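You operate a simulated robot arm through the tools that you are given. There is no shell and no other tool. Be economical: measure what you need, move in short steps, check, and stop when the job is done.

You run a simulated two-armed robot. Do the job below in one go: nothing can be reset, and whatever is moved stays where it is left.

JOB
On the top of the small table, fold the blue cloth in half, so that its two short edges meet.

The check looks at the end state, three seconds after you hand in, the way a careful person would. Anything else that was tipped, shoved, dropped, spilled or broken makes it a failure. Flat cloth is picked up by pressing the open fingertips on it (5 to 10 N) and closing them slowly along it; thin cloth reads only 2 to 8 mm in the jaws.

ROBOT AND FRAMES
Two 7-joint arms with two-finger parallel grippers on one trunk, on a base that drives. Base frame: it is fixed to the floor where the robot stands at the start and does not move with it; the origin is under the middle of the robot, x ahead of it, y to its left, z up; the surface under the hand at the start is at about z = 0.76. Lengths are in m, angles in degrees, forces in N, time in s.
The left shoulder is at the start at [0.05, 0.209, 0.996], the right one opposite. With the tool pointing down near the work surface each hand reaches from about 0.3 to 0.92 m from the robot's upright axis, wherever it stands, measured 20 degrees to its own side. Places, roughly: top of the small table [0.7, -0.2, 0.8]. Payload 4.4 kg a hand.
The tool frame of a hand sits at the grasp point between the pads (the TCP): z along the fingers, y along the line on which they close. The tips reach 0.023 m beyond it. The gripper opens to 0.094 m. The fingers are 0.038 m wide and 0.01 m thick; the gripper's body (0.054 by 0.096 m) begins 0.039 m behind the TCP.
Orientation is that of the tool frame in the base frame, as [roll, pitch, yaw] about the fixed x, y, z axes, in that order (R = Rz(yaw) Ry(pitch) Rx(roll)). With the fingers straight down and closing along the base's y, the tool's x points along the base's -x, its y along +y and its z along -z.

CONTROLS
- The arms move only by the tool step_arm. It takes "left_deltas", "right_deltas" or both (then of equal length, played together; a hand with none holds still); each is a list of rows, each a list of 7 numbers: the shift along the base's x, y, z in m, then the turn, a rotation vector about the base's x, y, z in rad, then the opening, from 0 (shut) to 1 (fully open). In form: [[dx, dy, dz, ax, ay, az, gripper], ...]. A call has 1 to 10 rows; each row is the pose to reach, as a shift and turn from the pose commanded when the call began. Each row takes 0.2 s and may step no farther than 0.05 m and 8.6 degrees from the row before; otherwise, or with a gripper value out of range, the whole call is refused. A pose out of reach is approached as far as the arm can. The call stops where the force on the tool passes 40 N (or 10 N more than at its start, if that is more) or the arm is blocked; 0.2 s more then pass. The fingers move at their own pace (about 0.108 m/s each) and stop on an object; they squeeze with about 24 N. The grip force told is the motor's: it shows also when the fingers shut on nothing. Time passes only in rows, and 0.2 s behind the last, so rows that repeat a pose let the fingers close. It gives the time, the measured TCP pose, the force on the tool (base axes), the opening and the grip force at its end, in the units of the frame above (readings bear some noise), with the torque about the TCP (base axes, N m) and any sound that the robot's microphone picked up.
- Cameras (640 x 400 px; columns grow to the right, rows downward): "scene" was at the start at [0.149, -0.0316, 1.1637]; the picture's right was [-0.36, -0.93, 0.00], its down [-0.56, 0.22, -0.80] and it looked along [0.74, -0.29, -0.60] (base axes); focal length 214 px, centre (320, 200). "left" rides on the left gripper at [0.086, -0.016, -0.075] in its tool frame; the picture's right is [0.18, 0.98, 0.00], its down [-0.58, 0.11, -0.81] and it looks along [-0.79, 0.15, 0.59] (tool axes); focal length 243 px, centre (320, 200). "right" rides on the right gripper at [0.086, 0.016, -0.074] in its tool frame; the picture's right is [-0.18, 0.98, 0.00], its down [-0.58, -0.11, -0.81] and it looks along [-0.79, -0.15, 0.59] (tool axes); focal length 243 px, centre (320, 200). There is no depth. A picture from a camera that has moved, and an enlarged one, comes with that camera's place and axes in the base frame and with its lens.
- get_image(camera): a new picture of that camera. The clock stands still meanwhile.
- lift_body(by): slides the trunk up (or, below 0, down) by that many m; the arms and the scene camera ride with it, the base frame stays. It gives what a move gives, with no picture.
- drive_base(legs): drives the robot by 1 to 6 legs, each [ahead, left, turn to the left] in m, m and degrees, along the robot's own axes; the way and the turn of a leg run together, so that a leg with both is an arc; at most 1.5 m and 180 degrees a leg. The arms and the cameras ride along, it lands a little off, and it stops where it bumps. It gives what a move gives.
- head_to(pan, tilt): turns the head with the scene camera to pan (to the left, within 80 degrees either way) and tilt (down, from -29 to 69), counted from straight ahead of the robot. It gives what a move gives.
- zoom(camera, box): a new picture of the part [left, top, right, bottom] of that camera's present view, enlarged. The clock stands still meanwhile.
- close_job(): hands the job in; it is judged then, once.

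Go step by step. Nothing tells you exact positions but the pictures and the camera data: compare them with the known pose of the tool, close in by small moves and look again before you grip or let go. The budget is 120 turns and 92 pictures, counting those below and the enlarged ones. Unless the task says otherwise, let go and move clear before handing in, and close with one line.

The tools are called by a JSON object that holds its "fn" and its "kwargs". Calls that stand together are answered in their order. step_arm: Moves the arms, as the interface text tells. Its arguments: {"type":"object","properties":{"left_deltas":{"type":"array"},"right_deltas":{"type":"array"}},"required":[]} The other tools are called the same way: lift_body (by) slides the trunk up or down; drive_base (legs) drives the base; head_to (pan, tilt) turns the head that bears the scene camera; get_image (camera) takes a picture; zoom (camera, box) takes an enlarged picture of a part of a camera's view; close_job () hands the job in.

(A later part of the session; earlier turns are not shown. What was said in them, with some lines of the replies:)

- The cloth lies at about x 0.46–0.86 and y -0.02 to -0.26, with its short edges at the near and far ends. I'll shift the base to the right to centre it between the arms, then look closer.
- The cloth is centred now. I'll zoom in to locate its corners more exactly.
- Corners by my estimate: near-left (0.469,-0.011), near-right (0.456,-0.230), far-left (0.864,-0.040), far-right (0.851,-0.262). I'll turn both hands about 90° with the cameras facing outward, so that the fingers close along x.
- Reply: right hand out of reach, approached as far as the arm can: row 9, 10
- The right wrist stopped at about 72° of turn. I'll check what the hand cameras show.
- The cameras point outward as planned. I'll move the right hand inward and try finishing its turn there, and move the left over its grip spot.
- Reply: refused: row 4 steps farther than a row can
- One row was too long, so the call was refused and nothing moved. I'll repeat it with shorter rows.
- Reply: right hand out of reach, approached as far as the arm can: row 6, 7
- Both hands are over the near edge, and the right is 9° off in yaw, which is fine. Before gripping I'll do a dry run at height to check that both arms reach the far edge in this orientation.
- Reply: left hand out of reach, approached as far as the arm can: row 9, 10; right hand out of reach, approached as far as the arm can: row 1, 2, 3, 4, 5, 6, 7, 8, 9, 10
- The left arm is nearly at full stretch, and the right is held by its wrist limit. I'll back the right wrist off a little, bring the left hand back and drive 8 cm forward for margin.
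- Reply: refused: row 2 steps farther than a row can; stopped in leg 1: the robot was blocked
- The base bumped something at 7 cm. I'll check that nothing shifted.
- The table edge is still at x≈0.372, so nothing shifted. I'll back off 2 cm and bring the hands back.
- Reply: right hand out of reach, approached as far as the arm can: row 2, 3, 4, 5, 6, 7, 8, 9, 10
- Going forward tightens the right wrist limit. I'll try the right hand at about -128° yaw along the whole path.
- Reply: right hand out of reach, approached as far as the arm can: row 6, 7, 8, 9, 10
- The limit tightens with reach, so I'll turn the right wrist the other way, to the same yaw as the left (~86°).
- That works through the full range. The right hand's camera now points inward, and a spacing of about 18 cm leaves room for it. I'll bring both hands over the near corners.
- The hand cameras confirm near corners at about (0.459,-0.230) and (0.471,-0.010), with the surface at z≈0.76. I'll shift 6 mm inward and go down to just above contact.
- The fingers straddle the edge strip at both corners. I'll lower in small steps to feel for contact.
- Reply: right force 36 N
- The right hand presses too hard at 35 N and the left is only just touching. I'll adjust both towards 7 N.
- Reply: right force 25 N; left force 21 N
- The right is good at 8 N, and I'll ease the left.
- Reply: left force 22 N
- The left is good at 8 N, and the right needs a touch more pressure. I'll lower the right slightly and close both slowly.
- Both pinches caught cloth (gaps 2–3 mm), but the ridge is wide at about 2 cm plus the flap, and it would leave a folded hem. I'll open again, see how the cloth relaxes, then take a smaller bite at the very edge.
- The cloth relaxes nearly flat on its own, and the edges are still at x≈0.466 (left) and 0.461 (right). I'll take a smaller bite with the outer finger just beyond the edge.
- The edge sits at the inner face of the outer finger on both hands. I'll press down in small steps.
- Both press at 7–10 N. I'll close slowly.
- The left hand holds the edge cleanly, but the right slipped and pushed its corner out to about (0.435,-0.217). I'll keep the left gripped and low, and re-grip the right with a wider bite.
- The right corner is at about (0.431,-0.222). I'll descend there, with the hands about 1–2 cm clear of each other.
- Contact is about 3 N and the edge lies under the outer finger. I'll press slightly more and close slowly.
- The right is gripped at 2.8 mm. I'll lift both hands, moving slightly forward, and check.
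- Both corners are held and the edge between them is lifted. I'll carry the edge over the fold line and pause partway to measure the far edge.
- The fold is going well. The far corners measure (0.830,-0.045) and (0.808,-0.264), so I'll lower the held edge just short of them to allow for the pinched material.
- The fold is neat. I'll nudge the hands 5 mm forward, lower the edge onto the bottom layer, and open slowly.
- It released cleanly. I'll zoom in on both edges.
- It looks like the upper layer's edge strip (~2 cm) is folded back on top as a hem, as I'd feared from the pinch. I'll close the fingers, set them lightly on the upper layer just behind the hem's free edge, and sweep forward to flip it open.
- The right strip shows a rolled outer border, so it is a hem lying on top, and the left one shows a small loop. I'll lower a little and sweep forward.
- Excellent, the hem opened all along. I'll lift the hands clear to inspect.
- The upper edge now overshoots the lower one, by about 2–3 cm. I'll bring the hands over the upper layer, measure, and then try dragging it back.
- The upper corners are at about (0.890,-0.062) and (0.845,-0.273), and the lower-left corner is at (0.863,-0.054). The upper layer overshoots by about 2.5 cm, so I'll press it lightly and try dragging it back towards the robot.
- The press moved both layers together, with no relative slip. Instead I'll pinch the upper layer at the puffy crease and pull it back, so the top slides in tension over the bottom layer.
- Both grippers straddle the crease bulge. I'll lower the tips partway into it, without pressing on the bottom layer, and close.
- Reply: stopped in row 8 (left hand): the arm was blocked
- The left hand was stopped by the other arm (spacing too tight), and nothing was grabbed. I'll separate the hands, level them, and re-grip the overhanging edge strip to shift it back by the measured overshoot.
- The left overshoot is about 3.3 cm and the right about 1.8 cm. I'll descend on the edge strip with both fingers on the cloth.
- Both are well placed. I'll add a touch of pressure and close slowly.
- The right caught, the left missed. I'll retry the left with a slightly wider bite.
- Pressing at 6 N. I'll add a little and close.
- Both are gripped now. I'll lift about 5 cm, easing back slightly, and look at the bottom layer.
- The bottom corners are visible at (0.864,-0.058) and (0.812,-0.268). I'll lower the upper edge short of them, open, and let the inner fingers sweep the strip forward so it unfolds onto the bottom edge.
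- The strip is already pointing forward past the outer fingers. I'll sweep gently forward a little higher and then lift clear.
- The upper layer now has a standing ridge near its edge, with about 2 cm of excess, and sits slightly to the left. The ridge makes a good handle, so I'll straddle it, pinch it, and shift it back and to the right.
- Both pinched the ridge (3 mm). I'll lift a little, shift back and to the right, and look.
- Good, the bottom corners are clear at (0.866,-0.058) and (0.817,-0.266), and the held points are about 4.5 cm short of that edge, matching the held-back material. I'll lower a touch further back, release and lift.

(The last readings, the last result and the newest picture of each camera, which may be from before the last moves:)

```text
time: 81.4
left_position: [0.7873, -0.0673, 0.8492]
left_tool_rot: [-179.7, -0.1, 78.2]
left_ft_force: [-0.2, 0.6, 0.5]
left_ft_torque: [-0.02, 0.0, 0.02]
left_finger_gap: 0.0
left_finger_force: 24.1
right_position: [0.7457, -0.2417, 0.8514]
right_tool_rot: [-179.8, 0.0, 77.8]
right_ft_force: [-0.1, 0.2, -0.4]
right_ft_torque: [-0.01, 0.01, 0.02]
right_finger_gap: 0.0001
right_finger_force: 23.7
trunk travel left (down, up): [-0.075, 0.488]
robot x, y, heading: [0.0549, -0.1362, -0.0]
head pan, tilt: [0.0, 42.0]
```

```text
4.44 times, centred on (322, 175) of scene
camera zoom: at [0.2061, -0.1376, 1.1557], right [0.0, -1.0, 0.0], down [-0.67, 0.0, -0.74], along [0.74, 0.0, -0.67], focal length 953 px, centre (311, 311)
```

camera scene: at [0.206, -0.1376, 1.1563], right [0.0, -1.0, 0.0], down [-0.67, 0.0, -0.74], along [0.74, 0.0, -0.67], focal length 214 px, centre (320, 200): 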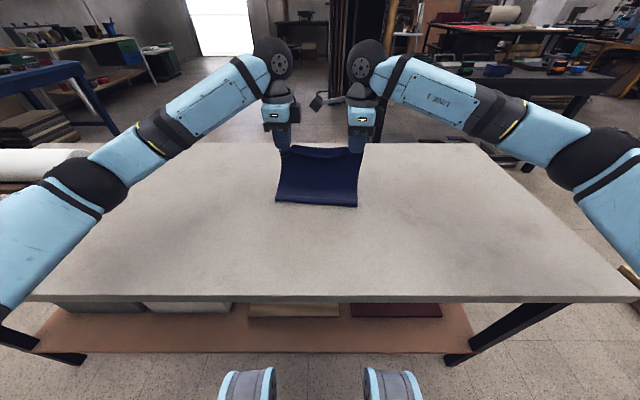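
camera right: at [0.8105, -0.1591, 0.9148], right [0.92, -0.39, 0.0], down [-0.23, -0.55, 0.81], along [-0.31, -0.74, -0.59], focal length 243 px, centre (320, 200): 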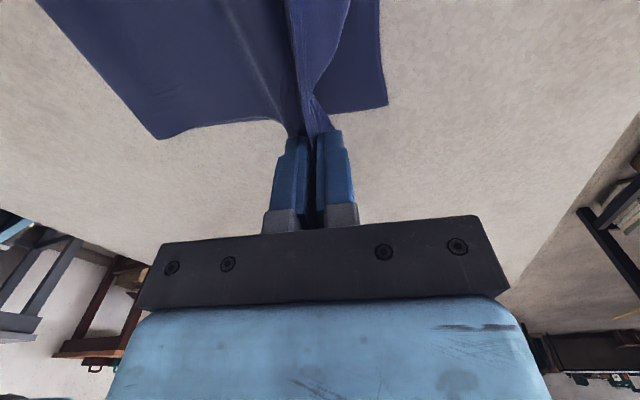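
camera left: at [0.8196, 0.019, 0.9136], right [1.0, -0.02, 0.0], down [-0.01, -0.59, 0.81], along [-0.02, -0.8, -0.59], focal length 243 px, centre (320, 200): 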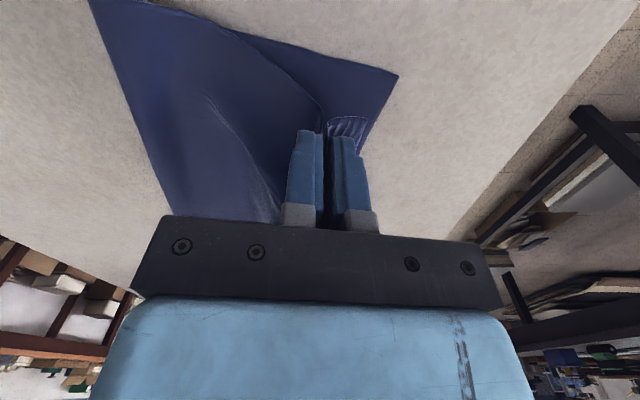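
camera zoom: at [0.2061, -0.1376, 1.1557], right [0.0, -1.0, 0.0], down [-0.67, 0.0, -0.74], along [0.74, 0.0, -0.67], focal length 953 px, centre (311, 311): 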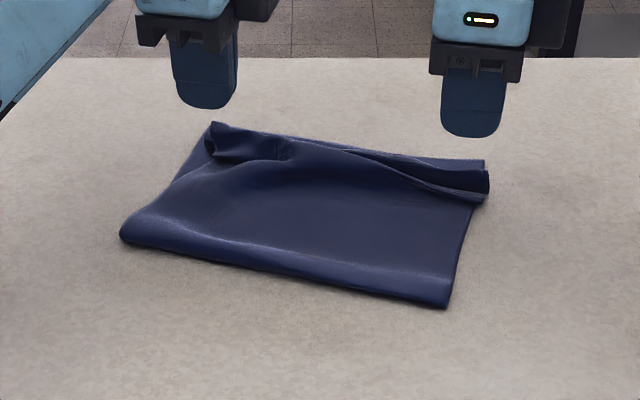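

A rolled hem remains on top, as on the first pass. I'll sweep it open forward with closed fingers, a touch higher than before.

{"fn": "step_arm", "kwargs": {"left_deltas": [[-0.006, 0, -0.03, 0, 0, 0, 0], [-0.006, 0, -0.0585, 0, 0, 0, 0], [-0.006, 0, -0.0585, 0, 0, 0, 0], [0.004, -0.002, -0.0585, 0, 0, 0, 0], [0.014, -0.004, -0.0585, 0, 0, 0, 0], [0.024, -0.007, -0.0575, 0, 0, 0, 0], [0.034, -0.009, -0.0565, 0, 0, 0, 0], [0.044, -0.012, -0.0555, 0, 0, 0, 0], [0.054, -0.014, -0.0535, 0, 0, 0, 0], [0.06, -0.014, -0.04, 0, 0, 0, 0]], "right_deltas": [[-0.006, 0, -0.03, 0, 0, 0, 0], [-0.006, 0, -0.061, 0, 0, 0, 0], [-0.006, 0, -0.061, 0, 0, 0, 0], [0.004, -0.002, -0.061, 0, 0, 0, 0], [0.014, -0.004, -0.061, 0, 0, 0, 0], [0.024, -0.007, -0.06, 0, 0, 0, 0], [0.034, -0.009, -0.059, 0, 0, 0, 0], [0.044, -0.012, -0.058, 0, 0, 0, 0], [0.054, -0.014, -0.056, 0, 0, 0, 0], [0.06, -0.014, -0.04, 0, 0, 0, 0]]}}

{"fn": "step_arm", "kwargs": {"left_deltas": [[0.005, 0, 0.04, 0, 0, 0, 0], [0.0, 0.03, 0.05, 0, 0, 0, 0], [0.0, 0.07, 0.05, 0, 0, 0, 0]], "right_deltas": [[0.005, 0, 0.04, 0, 0, 0, 0], [0.0, 0, 0.05, 0, 0, 0, 0], [0.0, 0, 0.05, 0, 0, 0, 0]]}}

{"fn": "zoom", "kwargs": {"camera": "scene", "box": [250, 130, 394, 220]}}

```text
time: 83.6
left_position: [0.8449, -0.0823, 0.8075]
left_tool_rot: [-179.8, -0.1, 78.0]
left_ft_force: [0.6, -0.9, 0.1]
left_ft_torque: [0.01, -0.02, -0.02]
left_finger_gap: 0.0
left_finger_force: 24.6
right_position: [0.805, -0.2551, 0.811]
right_tool_rot: [-179.9, -0.2, 77.7]
right_ft_force: [0.2, -0.3, -0.6]
right_ft_torque: [-0.01, 0.03, -0.01]
right_finger_gap: 0.0001
right_finger_force: 24.0
trunk travel left (down, up): [-0.075, 0.488]
robot x, y, heading: [0.0549, -0.139, -0.1]
head pan, tilt: [0.0, 42.0]
```

```text
time: 84.4
left_position: [0.8475, -0.0101, 0.8592]
left_tool_rot: [-179.7, -0.1, 78.1]
left_ft_force: [0.1, 1.0, -0.1]
left_ft_torque: [0.02, -0.03, 0.03]
left_finger_gap: 0.0
left_finger_force: 23.8
right_position: [0.8046, -0.2545, 0.8608]
right_tool_rot: [-179.8, -0.1, 77.9]
right_ft_force: [0.5, -0.1, 0.5]
right_ft_torque: [-0.03, -0.04, -0.02]
right_finger_gap: 0.0
right_finger_force: 24.4
trunk travel left (down, up): [-0.075, 0.488]
robot x, y, heading: [0.0539, -0.1344, -0.1]
head pan, tilt: [0.0, 42.0]
```

```text
4.44 times, centred on (322, 175) of scene
camera zoom: at [0.2064, -0.1375, 1.1563], right [0.0, -1.0, 0.0], down [-0.67, 0.0, -0.74], along [0.74, 0.0, -0.67], focal length 953 px, centre (311, 311)
```

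zoom: 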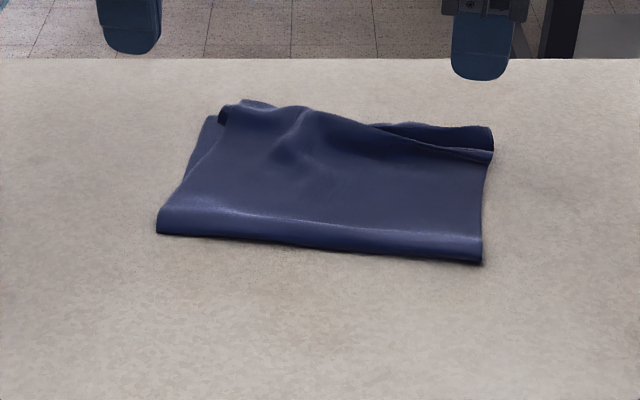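

{"fn": "get_image", "kwargs": {"camera": "right"}}

```text
4 pictures are left
camera right: at [0.8399, -0.1719, 0.9348], right [0.92, -0.39, 0.0], down [-0.23, -0.55, 0.81], along [-0.31, -0.74, -0.59], focal length 243 px, centre (320, 200)
```

right: 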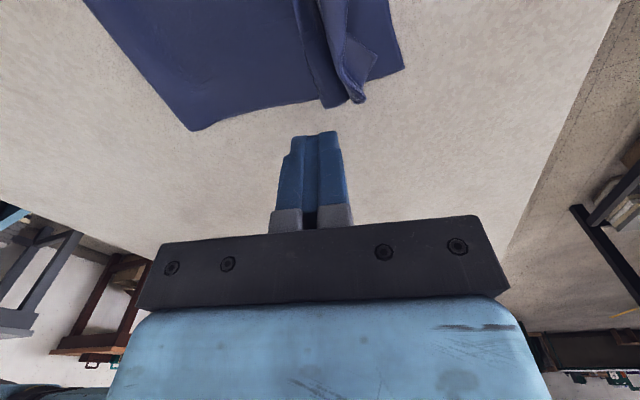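

The sweep dragged the whole cloth forward because it started too far behind the free edge. On the right the free edge is at x≈0.808 and the bottom edge at 0.862. I'll check the left side before a better-placed sweep.

{"fn": "zoom", "kwargs": {"camera": "left", "box": [200, 50, 440, 200]}}

```text
2.67 times, centred on (320, 125) of left
camera zoom: at [0.849, 0.0778, 0.9334], right [1.0, -0.02, 0.0], down [-0.01, -0.59, 0.81], along [-0.02, -0.8, -0.59], focal length 647 px, centre (320, 400)
```

zoom: 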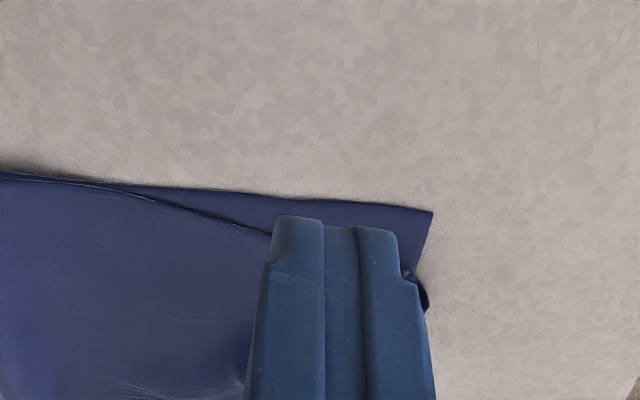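

Left hem: apex at the bottom edge, so it should go back about 2.5 cm; the right one is nearly right. The right hand will pin the body of the cloth while the left straddles its hem and pinches it.

{"fn": "step_arm", "kwargs": {"left_deltas": [[0.01, -0.02, 0, 0, 0, 0, 0.5], [0.02, -0.05, 0, 0, 0, 0, 0.5], [0.02, -0.07, -0.02, 0, 0, 0, 0.5], [0.02, -0.07, -0.05, 0, 0, 0, 0.5], [0.02, -0.07, -0.069, 0, 0, 0, 0.5], [0.02, -0.07, -0.069, 0, 0, 0, 0.5]], "right_deltas": [[-0.015, 0, 0, 0, 0, 0, 0], [-0.03, 0, -0.02, 0, 0, 0, 0], [-0.03, 0, -0.05, 0, 0, 0, 0], [-0.03, 0, -0.07, 0, 0, 0, 0], [-0.03, 0, -0.0745, 0, 0, 0, 0], [-0.03, 0, -0.0755, 0, 0, 0, 0]]}}

```text
time: 85.8
left_position: [0.8669, -0.0821, 0.7897]
left_tool_rot: [-179.8, 0.0, 78.0]
left_ft_force: [-0.3, -1.0, 0.9]
left_ft_torque: [-0.01, 0.01, -0.02]
left_finger_gap: 0.047
left_finger_force: 0.1
right_position: [0.7761, -0.2556, 0.7856]
right_tool_rot: [-180.0, -0.1, 77.8]
right_ft_force: [1.6, -0.7, 6.1]
right_ft_torque: [-0.01, -0.03, -0.01]
right_finger_gap: 0.0
right_finger_force: 24.1
trunk travel left (down, up): [-0.075, 0.488]
robot x, y, heading: [0.0533, -0.1368, -0.3]
head pan, tilt: [0.0, 42.0]
```

{"fn": "step_arm", "kwargs": {"left_deltas": [[0, 0, 0, 0, 0, 0, 0.4], [0, 0, 0, 0, 0, 0, 0.3], [0, 0, 0, 0, 0, 0, 0.2], [0, 0, 0, 0, 0, 0, 0.1], [0, 0, 0, 0, 0, 0, 0], [0, 0, 0, 0, 0, 0, 0]], "right_deltas": [[0, 0, -0.0006, 0, 0, 0, 0], [0, 0, -0.0006, 0, 0, 0, 0], [0, 0, -0.0006, 0, 0, 0, 0], [0, 0, -0.0006, 0, 0, 0, 0], [0, 0, -0.0006, 0, 0, 0, 0], [0, 0, -0.0006, 0, 0, 0, 0]]}}

```text
time: 87.2
left_position: [0.8667, -0.0815, 0.7921]
left_tool_rot: [-179.9, -0.1, 78.2]
left_ft_force: [-0.1, -0.5, 0.9]
left_ft_torque: [0.01, -0.03, -0.01]
left_finger_gap: 0.0042
left_finger_force: 24.3
right_position: [0.7742, -0.2553, 0.7859]
right_tool_rot: [180.0, -0.1, 77.8]
right_ft_force: [4.7, -0.5, 16.4]
right_ft_torque: [0.02, -0.1, -0.02]
right_finger_gap: 0.0
right_finger_force: 24.4
trunk travel left (down, up): [-0.075, 0.488]
robot x, y, heading: [0.0531, -0.1393, -0.1]
head pan, tilt: [0.0, 42.0]
```

The left holds the hem (4 mm). I'll lift, shift back 2.5 cm, set down and release while the right hand pins.

{"fn": "step_arm", "kwargs": {"left_deltas": [[0, 0, 0.015, 0, 0, 0, 0], [-0.008, 0, 0.025, 0, 0, 0, 0], [-0.018, 0.001, 0.025, 0, 0, 0, 0], [-0.025, 0.002, 0.015, 0, 0, 0, 0], [-0.025, 0.002, 0.001, 0, 0, 0, 0], [-0.025, 0.002, 0.001, 0, 0, 0, 0.1], [-0.025, 0.002, 0.001, 0, 0, 0, 0.25], [-0.025, 0.002, 0.001, 0, 0, 0, 0.35], [-0.025, 0.002, 0.03, 0, 0, 0, 0.35], [-0.03, 0.002, 0.06, 0, 0, 0, 0.2]]}}

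{"fn": "zoom", "kwargs": {"camera": "left", "box": [180, 20, 440, 180]}}

```text
time: 89.4
left_position: [0.8364, -0.079, 0.851]
left_tool_rot: [-180.0, -0.1, 77.9]
left_ft_force: [-0.1, 0.4, 0.2]
left_ft_torque: [-0.02, 0.0, 0.0]
left_finger_gap: 0.0186
left_finger_force: 0.2
right_position: [0.7748, -0.2561, 0.7841]
right_tool_rot: [180.0, -0.1, 77.8]
right_ft_force: [2.2, -0.8, 20.5]
right_ft_torque: [0.07, -0.06, -0.02]
right_finger_gap: 0.0003
right_finger_force: 23.9
trunk travel left (down, up): [-0.075, 0.488]
robot x, y, heading: [0.0545, -0.137, -0.0]
head pan, tilt: [0.0, 42.0]
```

```text
2.46 times, centred on (310, 100) of left
camera zoom: at [0.8378, 0.0096, 0.927], right [1.0, -0.02, 0.0], down [-0.01, -0.59, 0.8], along [-0.02, -0.8, -0.59], focal length 597 px, centre (345, 446)
```

zoom: 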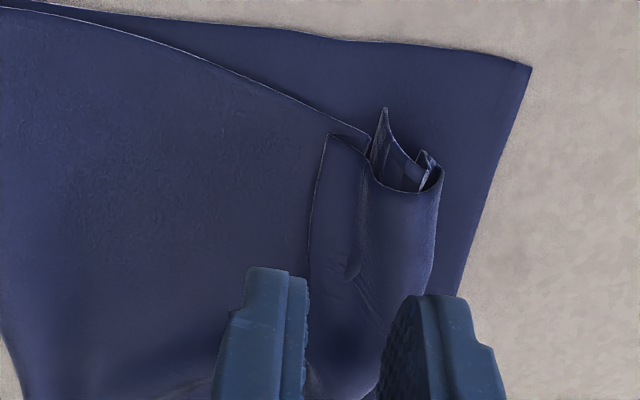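

The picture is clear: the left hem spans x 0.826–0.862 and would still open about 2 cm too far. I'll re-pinch it the same way, and shift 2 cm more back and 1 cm left.

{"fn": "step_arm", "kwargs": {"left_deltas": [[0.007, 0, 0, 0, 0, 0, 0.5], [0.007, 0, -0.03, 0, 0, 0, 0.5], [0.007, 0, -0.06, 0, 0, 0, 0.5], [0.007, 0, -0.06, 0, 0, 0, 0.5], [0.007, 0, -0.06, 0, 0, 0, 0.4], [0.007, 0, -0.06, 0, 0, 0, 0.3], [0.007, 0, -0.06, 0, 0, 0, 0.2], [0.007, 0, -0.06, 0, 0, 0, 0.1], [0.007, 0, -0.06, 0, 0, 0, 0], [0.007, 0, -0.06, 0, 0, 0, 0]]}}

{"fn": "step_arm", "kwargs": {"left_deltas": [[0, 0, 0.015, 0, 0, 0, 0], [-0.008, 0.004, 0.025, 0, 0, 0, 0], [-0.016, 0.008, 0.025, 0, 0, 0, 0], [-0.02, 0.01, 0.015, 0, 0, 0, 0], [-0.02, 0.01, 0.0, 0, 0, 0, 0], [-0.02, 0.01, 0.0, 0, 0, 0, 0.1], [-0.02, 0.01, 0.0, 0, 0, 0, 0.25], [-0.02, 0.01, 0.0, 0, 0, 0, 0.35], [-0.02, 0.01, 0.03, 0, 0, 0, 0.35], [-0.03, 0.01, 0.06, 0, 0, 0, 0.2]]}}

```text
time: 91.6
left_position: [0.8437, -0.0807, 0.7903]
left_tool_rot: [-179.9, -0.1, 78.1]
left_ft_force: [-0.8, 0.5, 2.1]
left_ft_torque: [-0.03, 0.02, -0.02]
left_finger_gap: 0.0046
left_finger_force: 23.6
right_position: [0.7746, -0.2552, 0.785]
right_tool_rot: [-180.0, -0.1, 77.8]
right_ft_force: [1.1, -0.7, 17.8]
right_ft_torque: [0.08, -0.07, -0.03]
right_finger_gap: 0.0
right_finger_force: 24.2
trunk travel left (down, up): [-0.075, 0.488]
robot x, y, heading: [0.0508, -0.1341, 0.0]
head pan, tilt: [0.0, 42.0]
```

```text
time: 93.8
left_position: [0.8131, -0.069, 0.8527]
left_tool_rot: [-179.8, -0.2, 78.1]
left_ft_force: [0.1, -0.2, -0.4]
left_ft_torque: [0.01, -0.01, -0.02]
left_finger_gap: 0.0187
left_finger_force: 0.1
right_position: [0.7757, -0.2553, 0.7851]
right_tool_rot: [-180.0, -0.2, 77.8]
right_ft_force: [-0.8, -0.8, 19.8]
right_ft_torque: [0.07, 0.02, -0.01]
right_finger_gap: 0.0
right_finger_force: 23.5
trunk travel left (down, up): [-0.075, 0.488]
robot x, y, heading: [0.0531, -0.1377, 0.1]
head pan, tilt: [0.0, 42.0]
```

Now the left sweep: closed fingers start just behind the free edge (~0.807), low, with the right hand still pinning.

{"fn": "step_arm", "kwargs": {"left_deltas": [[-0.021, -0.005, 0, 0, 0, 0, 0], [-0.021, -0.005, -0.035, 0, 0, 0, 0], [-0.021, -0.005, -0.0645, 0, 0, 0, 0], [-0.013, -0.005, -0.0645, 0, 0, 0, 0], [-0.005, -0.005, -0.0635, 0, 0, 0, 0], [0.004, -0.006, -0.062, 0, 0, 0, 0], [0.014, -0.007, -0.061, 0, 0, 0, 0], [0.024, -0.008, -0.06, 0, 0, 0, 0], [0.034, -0.009, -0.059, 0, 0, 0, 0], [0.042, -0.01, -0.05, 0, 0, 0, 0]]}}

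{"fn": "step_arm", "kwargs": {"left_deltas": [[0.005, 0, 0.03, 0, 0, 0, 0], [0.0, 0.01, 0.06, 0, 0, 0, 0], [-0.03, 0.01, 0.06, 0, 0, 0, 0]]}}

{"fn": "get_image", "kwargs": {"camera": "left"}}

```text
time: 96.0
left_position: [0.8561, -0.0805, 0.8001]
left_tool_rot: [-180.0, -0.1, 78.0]
left_ft_force: [-0.2, 0.6, 0.3]
left_ft_torque: [-0.02, -0.03, -0.02]
left_finger_gap: 0.0
left_finger_force: 24.1
right_position: [0.7739, -0.2553, 0.7845]
right_tool_rot: [-179.9, -0.1, 77.8]
right_ft_force: [-4.0, -1.1, 14.8]
right_ft_torque: [0.02, 0.06, 0.0]
right_finger_gap: 0.0
right_finger_force: 24.2
trunk travel left (down, up): [-0.075, 0.488]
robot x, y, heading: [0.0515, -0.1386, -0.2]
head pan, tilt: [0.0, 42.0]
```

```text
time: 96.8
left_position: [0.8264, -0.0695, 0.8609]
left_tool_rot: [-179.9, -0.2, 78.0]
left_ft_force: [-0.1, 0.0, 0.0]
left_ft_torque: [-0.02, 0.01, 0.01]
left_finger_gap: 0.0001
left_finger_force: 23.0
right_position: [0.7743, -0.2553, 0.7856]
right_tool_rot: [179.9, -0.1, 77.9]
right_ft_force: [-0.9, 1.5, 16.6]
right_ft_torque: [0.11, 0.01, 0.0]
right_finger_gap: 0.0001
right_finger_force: 23.9
trunk travel left (down, up): [-0.075, 0.488]
robot x, y, heading: [0.0558, -0.1402, -0.0]
head pan, tilt: [0.0, 42.0]
```

```text
1 pictures are left
camera left: at [0.8278, 0.0183, 0.9363], right [1.0, -0.02, 0.0], down [-0.01, -0.59, 0.81], along [-0.02, -0.8, -0.59], focal length 243 px, centre (320, 200)
```

left: 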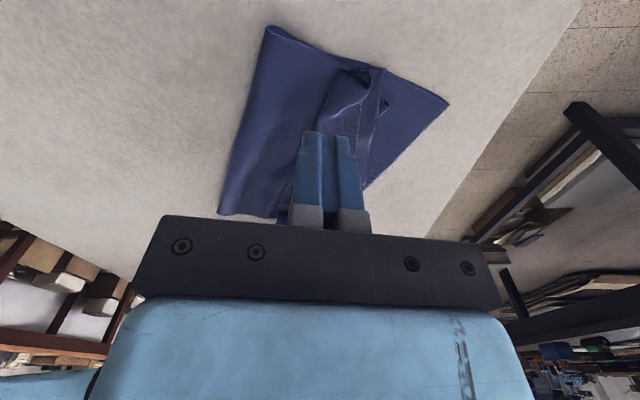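

One picture is left. The left flap now points forward, but a standing ridge remains behind it at (0.832,-0.08), and the cloth has turned about the pinned spot. I'll push the ridge forward at ridge height so it runs out through the edge, then lift.

{"fn": "step_arm", "kwargs": {"left_deltas": [[-0.03, -0.013, 0, 0, 0, 0, 0], [-0.03, -0.013, -0.04, 0, 0, 0, 0], [-0.03, -0.013, -0.066, 0, 0, 0, 0], [-0.018, -0.015, -0.067, 0, 0, 0, 0], [-0.006, -0.018, -0.068, 0, 0, 0, 0], [0.006, -0.021, -0.068, 0, 0, 0, 0], [0.018, -0.024, -0.068, 0, 0, 0, 0], [0.03, -0.027, -0.068, 0, 0, 0, 0], [0.042, -0.03, -0.067, 0, 0, 0, 0], [0.052, -0.032, -0.062, 0, 0, 0, 0]]}}

{"fn": "step_arm", "kwargs": {"left_deltas": [[0.005, 0, 0.03, 0, 0, 0, 0], [0.0, 0.03, 0.06, 0, 0, 0, 0], [-0.03, 0.05, 0.06, 0, 0, 0, 0]]}}

```text
time: 99.0
left_position: [0.8764, -0.1024, 0.7994]
left_tool_rot: [-179.8, 0.0, 78.0]
left_ft_force: [-0.2, 0.5, -0.6]
left_ft_torque: [0.03, 0.02, 0.01]
left_finger_gap: 0.0
left_finger_force: 24.3
right_position: [0.7749, -0.2549, 0.7851]
right_tool_rot: [180.0, -0.2, 77.9]
right_ft_force: [-0.7, 0.7, 18.0]
right_ft_torque: [0.09, 0.01, -0.02]
right_finger_gap: 0.0002
right_finger_force: 24.0
trunk travel left (down, up): [-0.075, 0.488]
robot x, y, heading: [0.0546, -0.1419, 0.0]
head pan, tilt: [0.0, 42.0]
```

```text
time: 99.8
left_position: [0.8457, -0.0533, 0.8614]
left_tool_rot: [180.0, -0.1, 78.0]
left_ft_force: [0.2, -0.4, 0.2]
left_ft_torque: [-0.01, -0.01, -0.01]
left_finger_gap: 0.0
left_finger_force: 23.8
right_position: [0.7755, -0.2569, 0.7851]
right_tool_rot: [180.0, -0.2, 77.8]
right_ft_force: [-1.6, 0.1, 16.5]
right_ft_torque: [0.08, 0.02, 0.0]
right_finger_gap: 0.0
right_finger_force: 24.0
trunk travel left (down, up): [-0.075, 0.488]
robot x, y, heading: [0.0554, -0.1354, 0.2]
head pan, tilt: [0.0, 42.0]
```

Now the left hand pins the body and the right hand sweeps its hem open from just behind its free edge.

{"fn": "step_arm", "kwargs": {"left_deltas": [[-0.03, -0.02, 0, 0, 0, 0, 0], [-0.05, -0.032, -0.03, 0, 0, 0, 0], [-0.05, -0.032, -0.065, 0, 0, 0, 0], [-0.05, -0.032, -0.075, 0, 0, 0, 0], [-0.05, -0.032, -0.0765, 0, 0, 0, 0], [-0.05, -0.032, -0.0765, 0, 0, 0, 0]]}}

{"fn": "step_arm", "kwargs": {"right_deltas": [[0, 0, 0.03, 0, 0, 0, 0], [0.02, 0, 0.03, 0, 0, 0, 0], [0.02, 0, 0.0025, 0, 0, 0, 0], [0.028, -0.001, 0.0025, 0, 0, 0, 0], [0.036, -0.002, 0.003, 0, 0, 0, 0], [0.046, -0.004, 0.004, 0, 0, 0, 0], [0.056, -0.006, 0.005, 0, 0, 0, 0], [0.066, -0.008, 0.006, 0, 0, 0, 0], [0.076, -0.01, 0.008, 0, 0, 0, 0], [0.084, -0.01, 0.03, 0, 0, 0, 0]]}}

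```text
time: 101.2
left_position: [0.8012, -0.0873, 0.8041]
left_tool_rot: [178.6, -0.8, 78.0]
left_ft_force: [-0.3, -0.7, 0.3]
left_ft_torque: [-0.01, 0.01, 0.01]
left_finger_gap: 0.0001
left_finger_force: 24.2
right_position: [0.7741, -0.2589, 0.7869]
right_tool_rot: [179.9, -0.5, 77.7]
right_ft_force: [0.0, 0.1, 0.0]
right_ft_torque: [-0.01, 0.0, 0.0]
right_finger_gap: 0.0
right_finger_force: 23.7
trunk travel left (down, up): [-0.075, 0.488]
robot x, y, heading: [0.0554, -0.1356, -0.3]
head pan, tilt: [0.0, 42.0]
```

```text
time: 103.4
left_position: [0.7992, -0.0872, 0.8049]
left_tool_rot: [178.7, -0.9, 78.0]
left_ft_force: [0.7, 0.2, 0.5]
left_ft_torque: [0.01, -0.02, 0.0]
left_finger_gap: 0.0
left_finger_force: 24.0
right_position: [0.8553, -0.2692, 0.82]
right_tool_rot: [179.9, -0.6, 77.7]
right_ft_force: [-0.6, 0.1, -0.5]
right_ft_torque: [0.01, 0.01, 0.01]
right_finger_gap: 0.0001
right_finger_force: 24.2
trunk travel left (down, up): [-0.075, 0.488]
robot x, y, heading: [0.0598, -0.1346, -0.1]
head pan, tilt: [0.0, 42.0]
```

The left hand touched the other arm and didn't pin. I'll separate and raise both hands well clear, then use the last picture for an overall view.

{"fn": "step_arm", "kwargs": {"left_deltas": [[0, 0.03, 0.02, -0.014, 0.022, 0, 0], [0, 0.06, 0.05, -0.014, 0.022, 0, 0], [0, 0.1, 0.06, -0.014, 0.022, 0, 0], [0, 0.14, 0.06, -0.014, 0.022, 0, 0]], "right_deltas": [[0, 0, 0.03, -0.01, 0, 0, 0], [0, -0.02, 0.06, -0.01, 0, 0, 0], [0, -0.06, 0.06, -0.01, 0, 0, 0], [0, -0.1, 0.06, -0.01, 0, 0, 0]]}}

{"fn": "zoom", "kwargs": {"camera": "scene", "box": [250, 130, 394, 220]}}

```text
time: 104.4
left_position: [0.7975, 0.0586, 0.8378]
left_tool_rot: [-178.6, 1.0, 78.0]
left_ft_force: [0.5, -1.0, -0.2]
left_ft_torque: [0.0, 0.0, -0.01]
left_finger_gap: 0.0002
left_finger_force: 24.2
right_position: [0.8589, -0.3628, 0.8741]
right_tool_rot: [-179.9, 0.5, 77.9]
right_ft_force: [0.7, 0.3, 0.2]
right_ft_torque: [-0.01, 0.0, -0.01]
right_finger_gap: 0.0
right_finger_force: 23.8
trunk travel left (down, up): [-0.075, 0.488]
robot x, y, heading: [0.0581, -0.1411, -0.2]
head pan, tilt: [0.0, 42.0]
```

```text
4.44 times, centred on (322, 175) of scene
camera zoom: at [0.2068, -0.1376, 1.1557], right [0.0, -1.0, 0.0], down [-0.67, 0.0, -0.74], along [0.74, 0.0, -0.67], focal length 953 px, centre (311, 311)
```

zoom: 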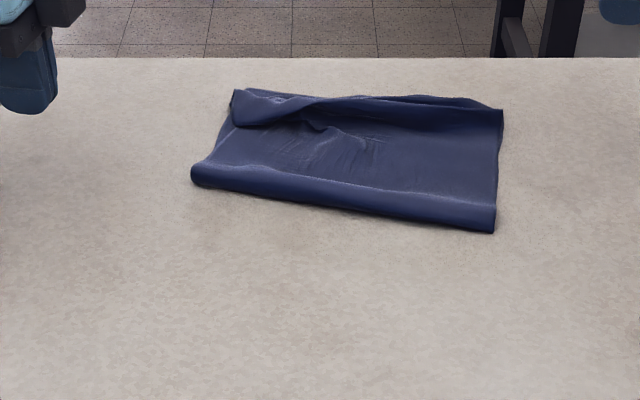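

The right side is now flat and meets the bottom edge; only the left corner still has a folded-back hem (about x 0.845–0.89, y -0.08 to -0.12). I'll repeat the method that worked: the right hand pins, and the left pinches the hem and eases it back.

{"fn": "step_arm", "kwargs": {"left_deltas": [[0.02, -0.03, 0.015, 0.017, -0.02, 0, 0.2], [0.04, -0.07, 0.02, 0.017, -0.02, 0, 0.53], [0.06, -0.11, 0.02, 0.017, -0.02, 0, 0.53], [0.0685, -0.153, 0.02, 0.017, -0.02, 0, 0.53], [0.0685, -0.1536, -0.02, 0.017, -0.02, 0, 0.53], [0.0685, -0.1536, -0.047, 0.017, -0.02, 0, 0.53], [0.0685, -0.1536, -0.047, 0.017, -0.02, 0, 0.53]], "right_deltas": [[-0.02, 0.02, 0, 0, 0, 0, 0], [-0.04, 0.05, 0, 0, 0, 0, 0], [-0.059, 0.088, 0, 0, 0, 0, 0], [-0.059, 0.088, -0.04, 0, 0, 0, 0], [-0.059, 0.088, -0.08, 0, 0, 0, 0], [-0.059, 0.088, -0.0885, 0, 0, 0, 0], [-0.059, 0.088, -0.0892, 0, 0, 0, 0]]}}

{"fn": "step_arm", "kwargs": {"left_deltas": [[0, 0, 0, 0, 0, 0, 0.4], [0, 0, 0, 0, 0, 0, 0.3], [0, 0, 0, 0, 0, 0, 0.2], [0, 0, 0, 0, 0, 0, 0.1], [0, 0, 0, 0, 0, 0, 0], [0, 0, 0, 0, 0, 0, 0]]}}

```text
time: 106.0
left_position: [0.8653, -0.0953, 0.7958]
left_tool_rot: [-179.7, -0.4, 78.1]
left_ft_force: [0.0, 0.0, -0.3]
left_ft_torque: [0.0, 0.03, 0.03]
left_finger_gap: 0.0498
left_finger_force: 0.1
right_position: [0.8007, -0.275, 0.7846]
right_tool_rot: [179.9, 0.5, 77.8]
right_ft_force: [1.6, 1.7, 6.9]
right_ft_torque: [0.14, -0.07, 0.02]
right_finger_gap: 0.0
right_finger_force: 24.4
trunk travel left (down, up): [-0.075, 0.488]
robot x, y, heading: [0.0554, -0.1384, -0.1]
head pan, tilt: [0.0, 42.0]
```

```text
time: 107.4
left_position: [0.8647, -0.0963, 0.7966]
left_tool_rot: [-179.8, -0.4, 78.1]
left_ft_force: [0.3, -0.3, 2.9]
left_ft_torque: [0.0, -0.04, -0.01]
left_finger_gap: 0.003
left_finger_force: 24.1
right_position: [0.7989, -0.2762, 0.7868]
right_tool_rot: [179.8, 0.5, 77.8]
right_ft_force: [1.9, 0.8, 11.7]
right_ft_torque: [0.18, -0.13, -0.04]
right_finger_gap: 0.0
right_finger_force: 24.5
trunk travel left (down, up): [-0.075, 0.488]
robot x, y, heading: [0.054, -0.1332, -0.0]
head pan, tilt: [0.0, 42.0]
```

The hem is held (3 mm). I'll lift, ease it back 2 cm, set down and release.

{"fn": "step_arm", "kwargs": {"left_deltas": [[0, 0, 0.015, 0, 0, 0, 0], [-0.007, 0.001, 0.025, 0, 0, 0, 0], [-0.014, 0.002, 0.025, 0, 0, 0, 0], [-0.02, 0.003, 0.012, 0, 0, 0, 0], [-0.02, 0.003, -0.005, 0, 0, 0, 0], [-0.02, 0.003, -0.005, 0, 0, 0, 0.1], [-0.02, 0.003, -0.005, 0, 0, 0, 0.25], [-0.02, 0.003, -0.004, 0, 0, 0, 0.35], [-0.02, 0.003, 0.03, 0, 0, 0, 0.35], [-0.045, 0.003, 0.05, 0, 0, 0, 0]]}}

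```text
time: 109.6
left_position: [0.8208, -0.0954, 0.8465]
left_tool_rot: [-179.7, -0.1, 78.1]
left_ft_force: [0.3, -0.8, -0.8]
left_ft_torque: [-0.02, 0.01, 0.01]
left_finger_gap: 0.0001
left_finger_force: 23.7
right_position: [0.7998, -0.277, 0.7853]
right_tool_rot: [179.9, 0.5, 77.8]
right_ft_force: [0.2, 1.4, 14.3]
right_ft_torque: [0.2, -0.05, -0.04]
right_finger_gap: 0.0
right_finger_force: 23.9
trunk travel left (down, up): [-0.075, 0.488]
robot x, y, heading: [0.0537, -0.138, -0.1]
head pan, tilt: [0.0, 42.0]
```

Now a low left sweep starting right at the free edge (about 0.83), with the right hand still pinning.

{"fn": "step_arm", "kwargs": {"left_deltas": [[-0.001, 0, -0.035, 0, 0, 0, 0], [-0.001, 0, -0.058, 0, 0, 0, 0], [-0.001, 0, -0.058, 0, 0, 0, 0], [0.007, -0.001, -0.058, 0, 0, 0, 0], [0.015, -0.002, -0.057, 0, 0, 0, 0], [0.025, -0.003, -0.056, 0, 0, 0, 0], [0.035, -0.004, -0.055, 0, 0, 0, 0], [0.045, -0.005, -0.054, 0, 0, 0, 0], [0.055, -0.006, -0.053, 0, 0, 0, 0], [0.064, -0.006, -0.05, 0, 0, 0, 0]]}}

```text
time: 111.8
left_position: [0.8854, -0.0996, 0.7962]
left_tool_rot: [-179.7, -0.3, 78.1]
left_ft_force: [0.4, -0.4, 0.2]
left_ft_torque: [-0.01, -0.02, 0.0]
left_finger_gap: 0.0001
left_finger_force: 24.0
right_position: [0.8006, -0.2752, 0.7847]
right_tool_rot: [179.8, 0.6, 77.8]
right_ft_force: [-1.5, -1.6, 14.1]
right_ft_torque: [0.13, 0.0, 0.04]
right_finger_gap: 0.0
right_finger_force: 23.9
trunk travel left (down, up): [-0.075, 0.488]
robot x, y, heading: [0.0589, -0.1388, -0.2]
head pan, tilt: [0.0, 42.0]
```

The sweep is finished and there are no pictures left. I'll lift both hands straight up and clear.

{"fn": "step_arm", "kwargs": {"left_deltas": [[0.002, 0, 0.02, 0, 0, 0, 0], [0.002, 0, 0.06, 0, 0, 0, 0], [0, 0.03, 0.09, 0, 0, 0, 0], [-0.02, 0.07, 0.1, 0, 0, 0, 0], [-0.05, 0.11, 0.1, 0, 0, 0, 0], [-0.08, 0.14, 0.1, 0, 0, 0, 0]], "right_deltas": [[0, 0, 0.03, 0, 0, 0, 0], [0, 0, 0.07, 0, 0, 0, 0], [0, -0.03, 0.1, 0, 0, 0, 0], [-0.01, -0.07, 0.1, 0, 0, 0, 0], [-0.03, -0.11, 0.1, 0, 0, 0, 0], [-0.05, -0.14, 0.1, 0, 0, 0, 0]]}}

{"fn": "close_job", "kwargs": {}}

```text
time: 113.2
left_position: [0.912, 0.0233, 0.902]
left_tool_rot: [-179.7, -0.2, 78.1]
left_ft_force: [-0.3, 0.2, -0.5]
left_ft_torque: [0.02, 0.0, 0.01]
left_finger_gap: 0.0002
left_finger_force: 24.3
left hand out of reach, approached as far as the arm can: row 3, 4, 5, 6
right_position: [0.7506, -0.416, 0.8838]
right_tool_rot: [180.0, 0.5, 77.9]
right_ft_force: [-0.4, 1.1, -0.4]
right_ft_torque: [-0.06, -0.02, -0.02]
right_finger_gap: 0.0
right_finger_force: 24.0
trunk travel left (down, up): [-0.075, 0.488]
robot x, y, heading: [0.0544, -0.1355, 0.2]
head pan, tilt: [0.0, 42.0]
```

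```text
The job is handed in.
```

I handed the cloth in folded in half, but I can't confirm that its short edges meet. In the last picture the right side lay flat to the far edge, while the left corner still had a folded-back hem. I then eased that hem back 2 cm and swept it open with no pictures left to check. The cloth has also been pushed several centimetres towards the far side of the table and probably turned a little. The base bumped something once while driving, but the table didn't appear to move. Both hands are clear.
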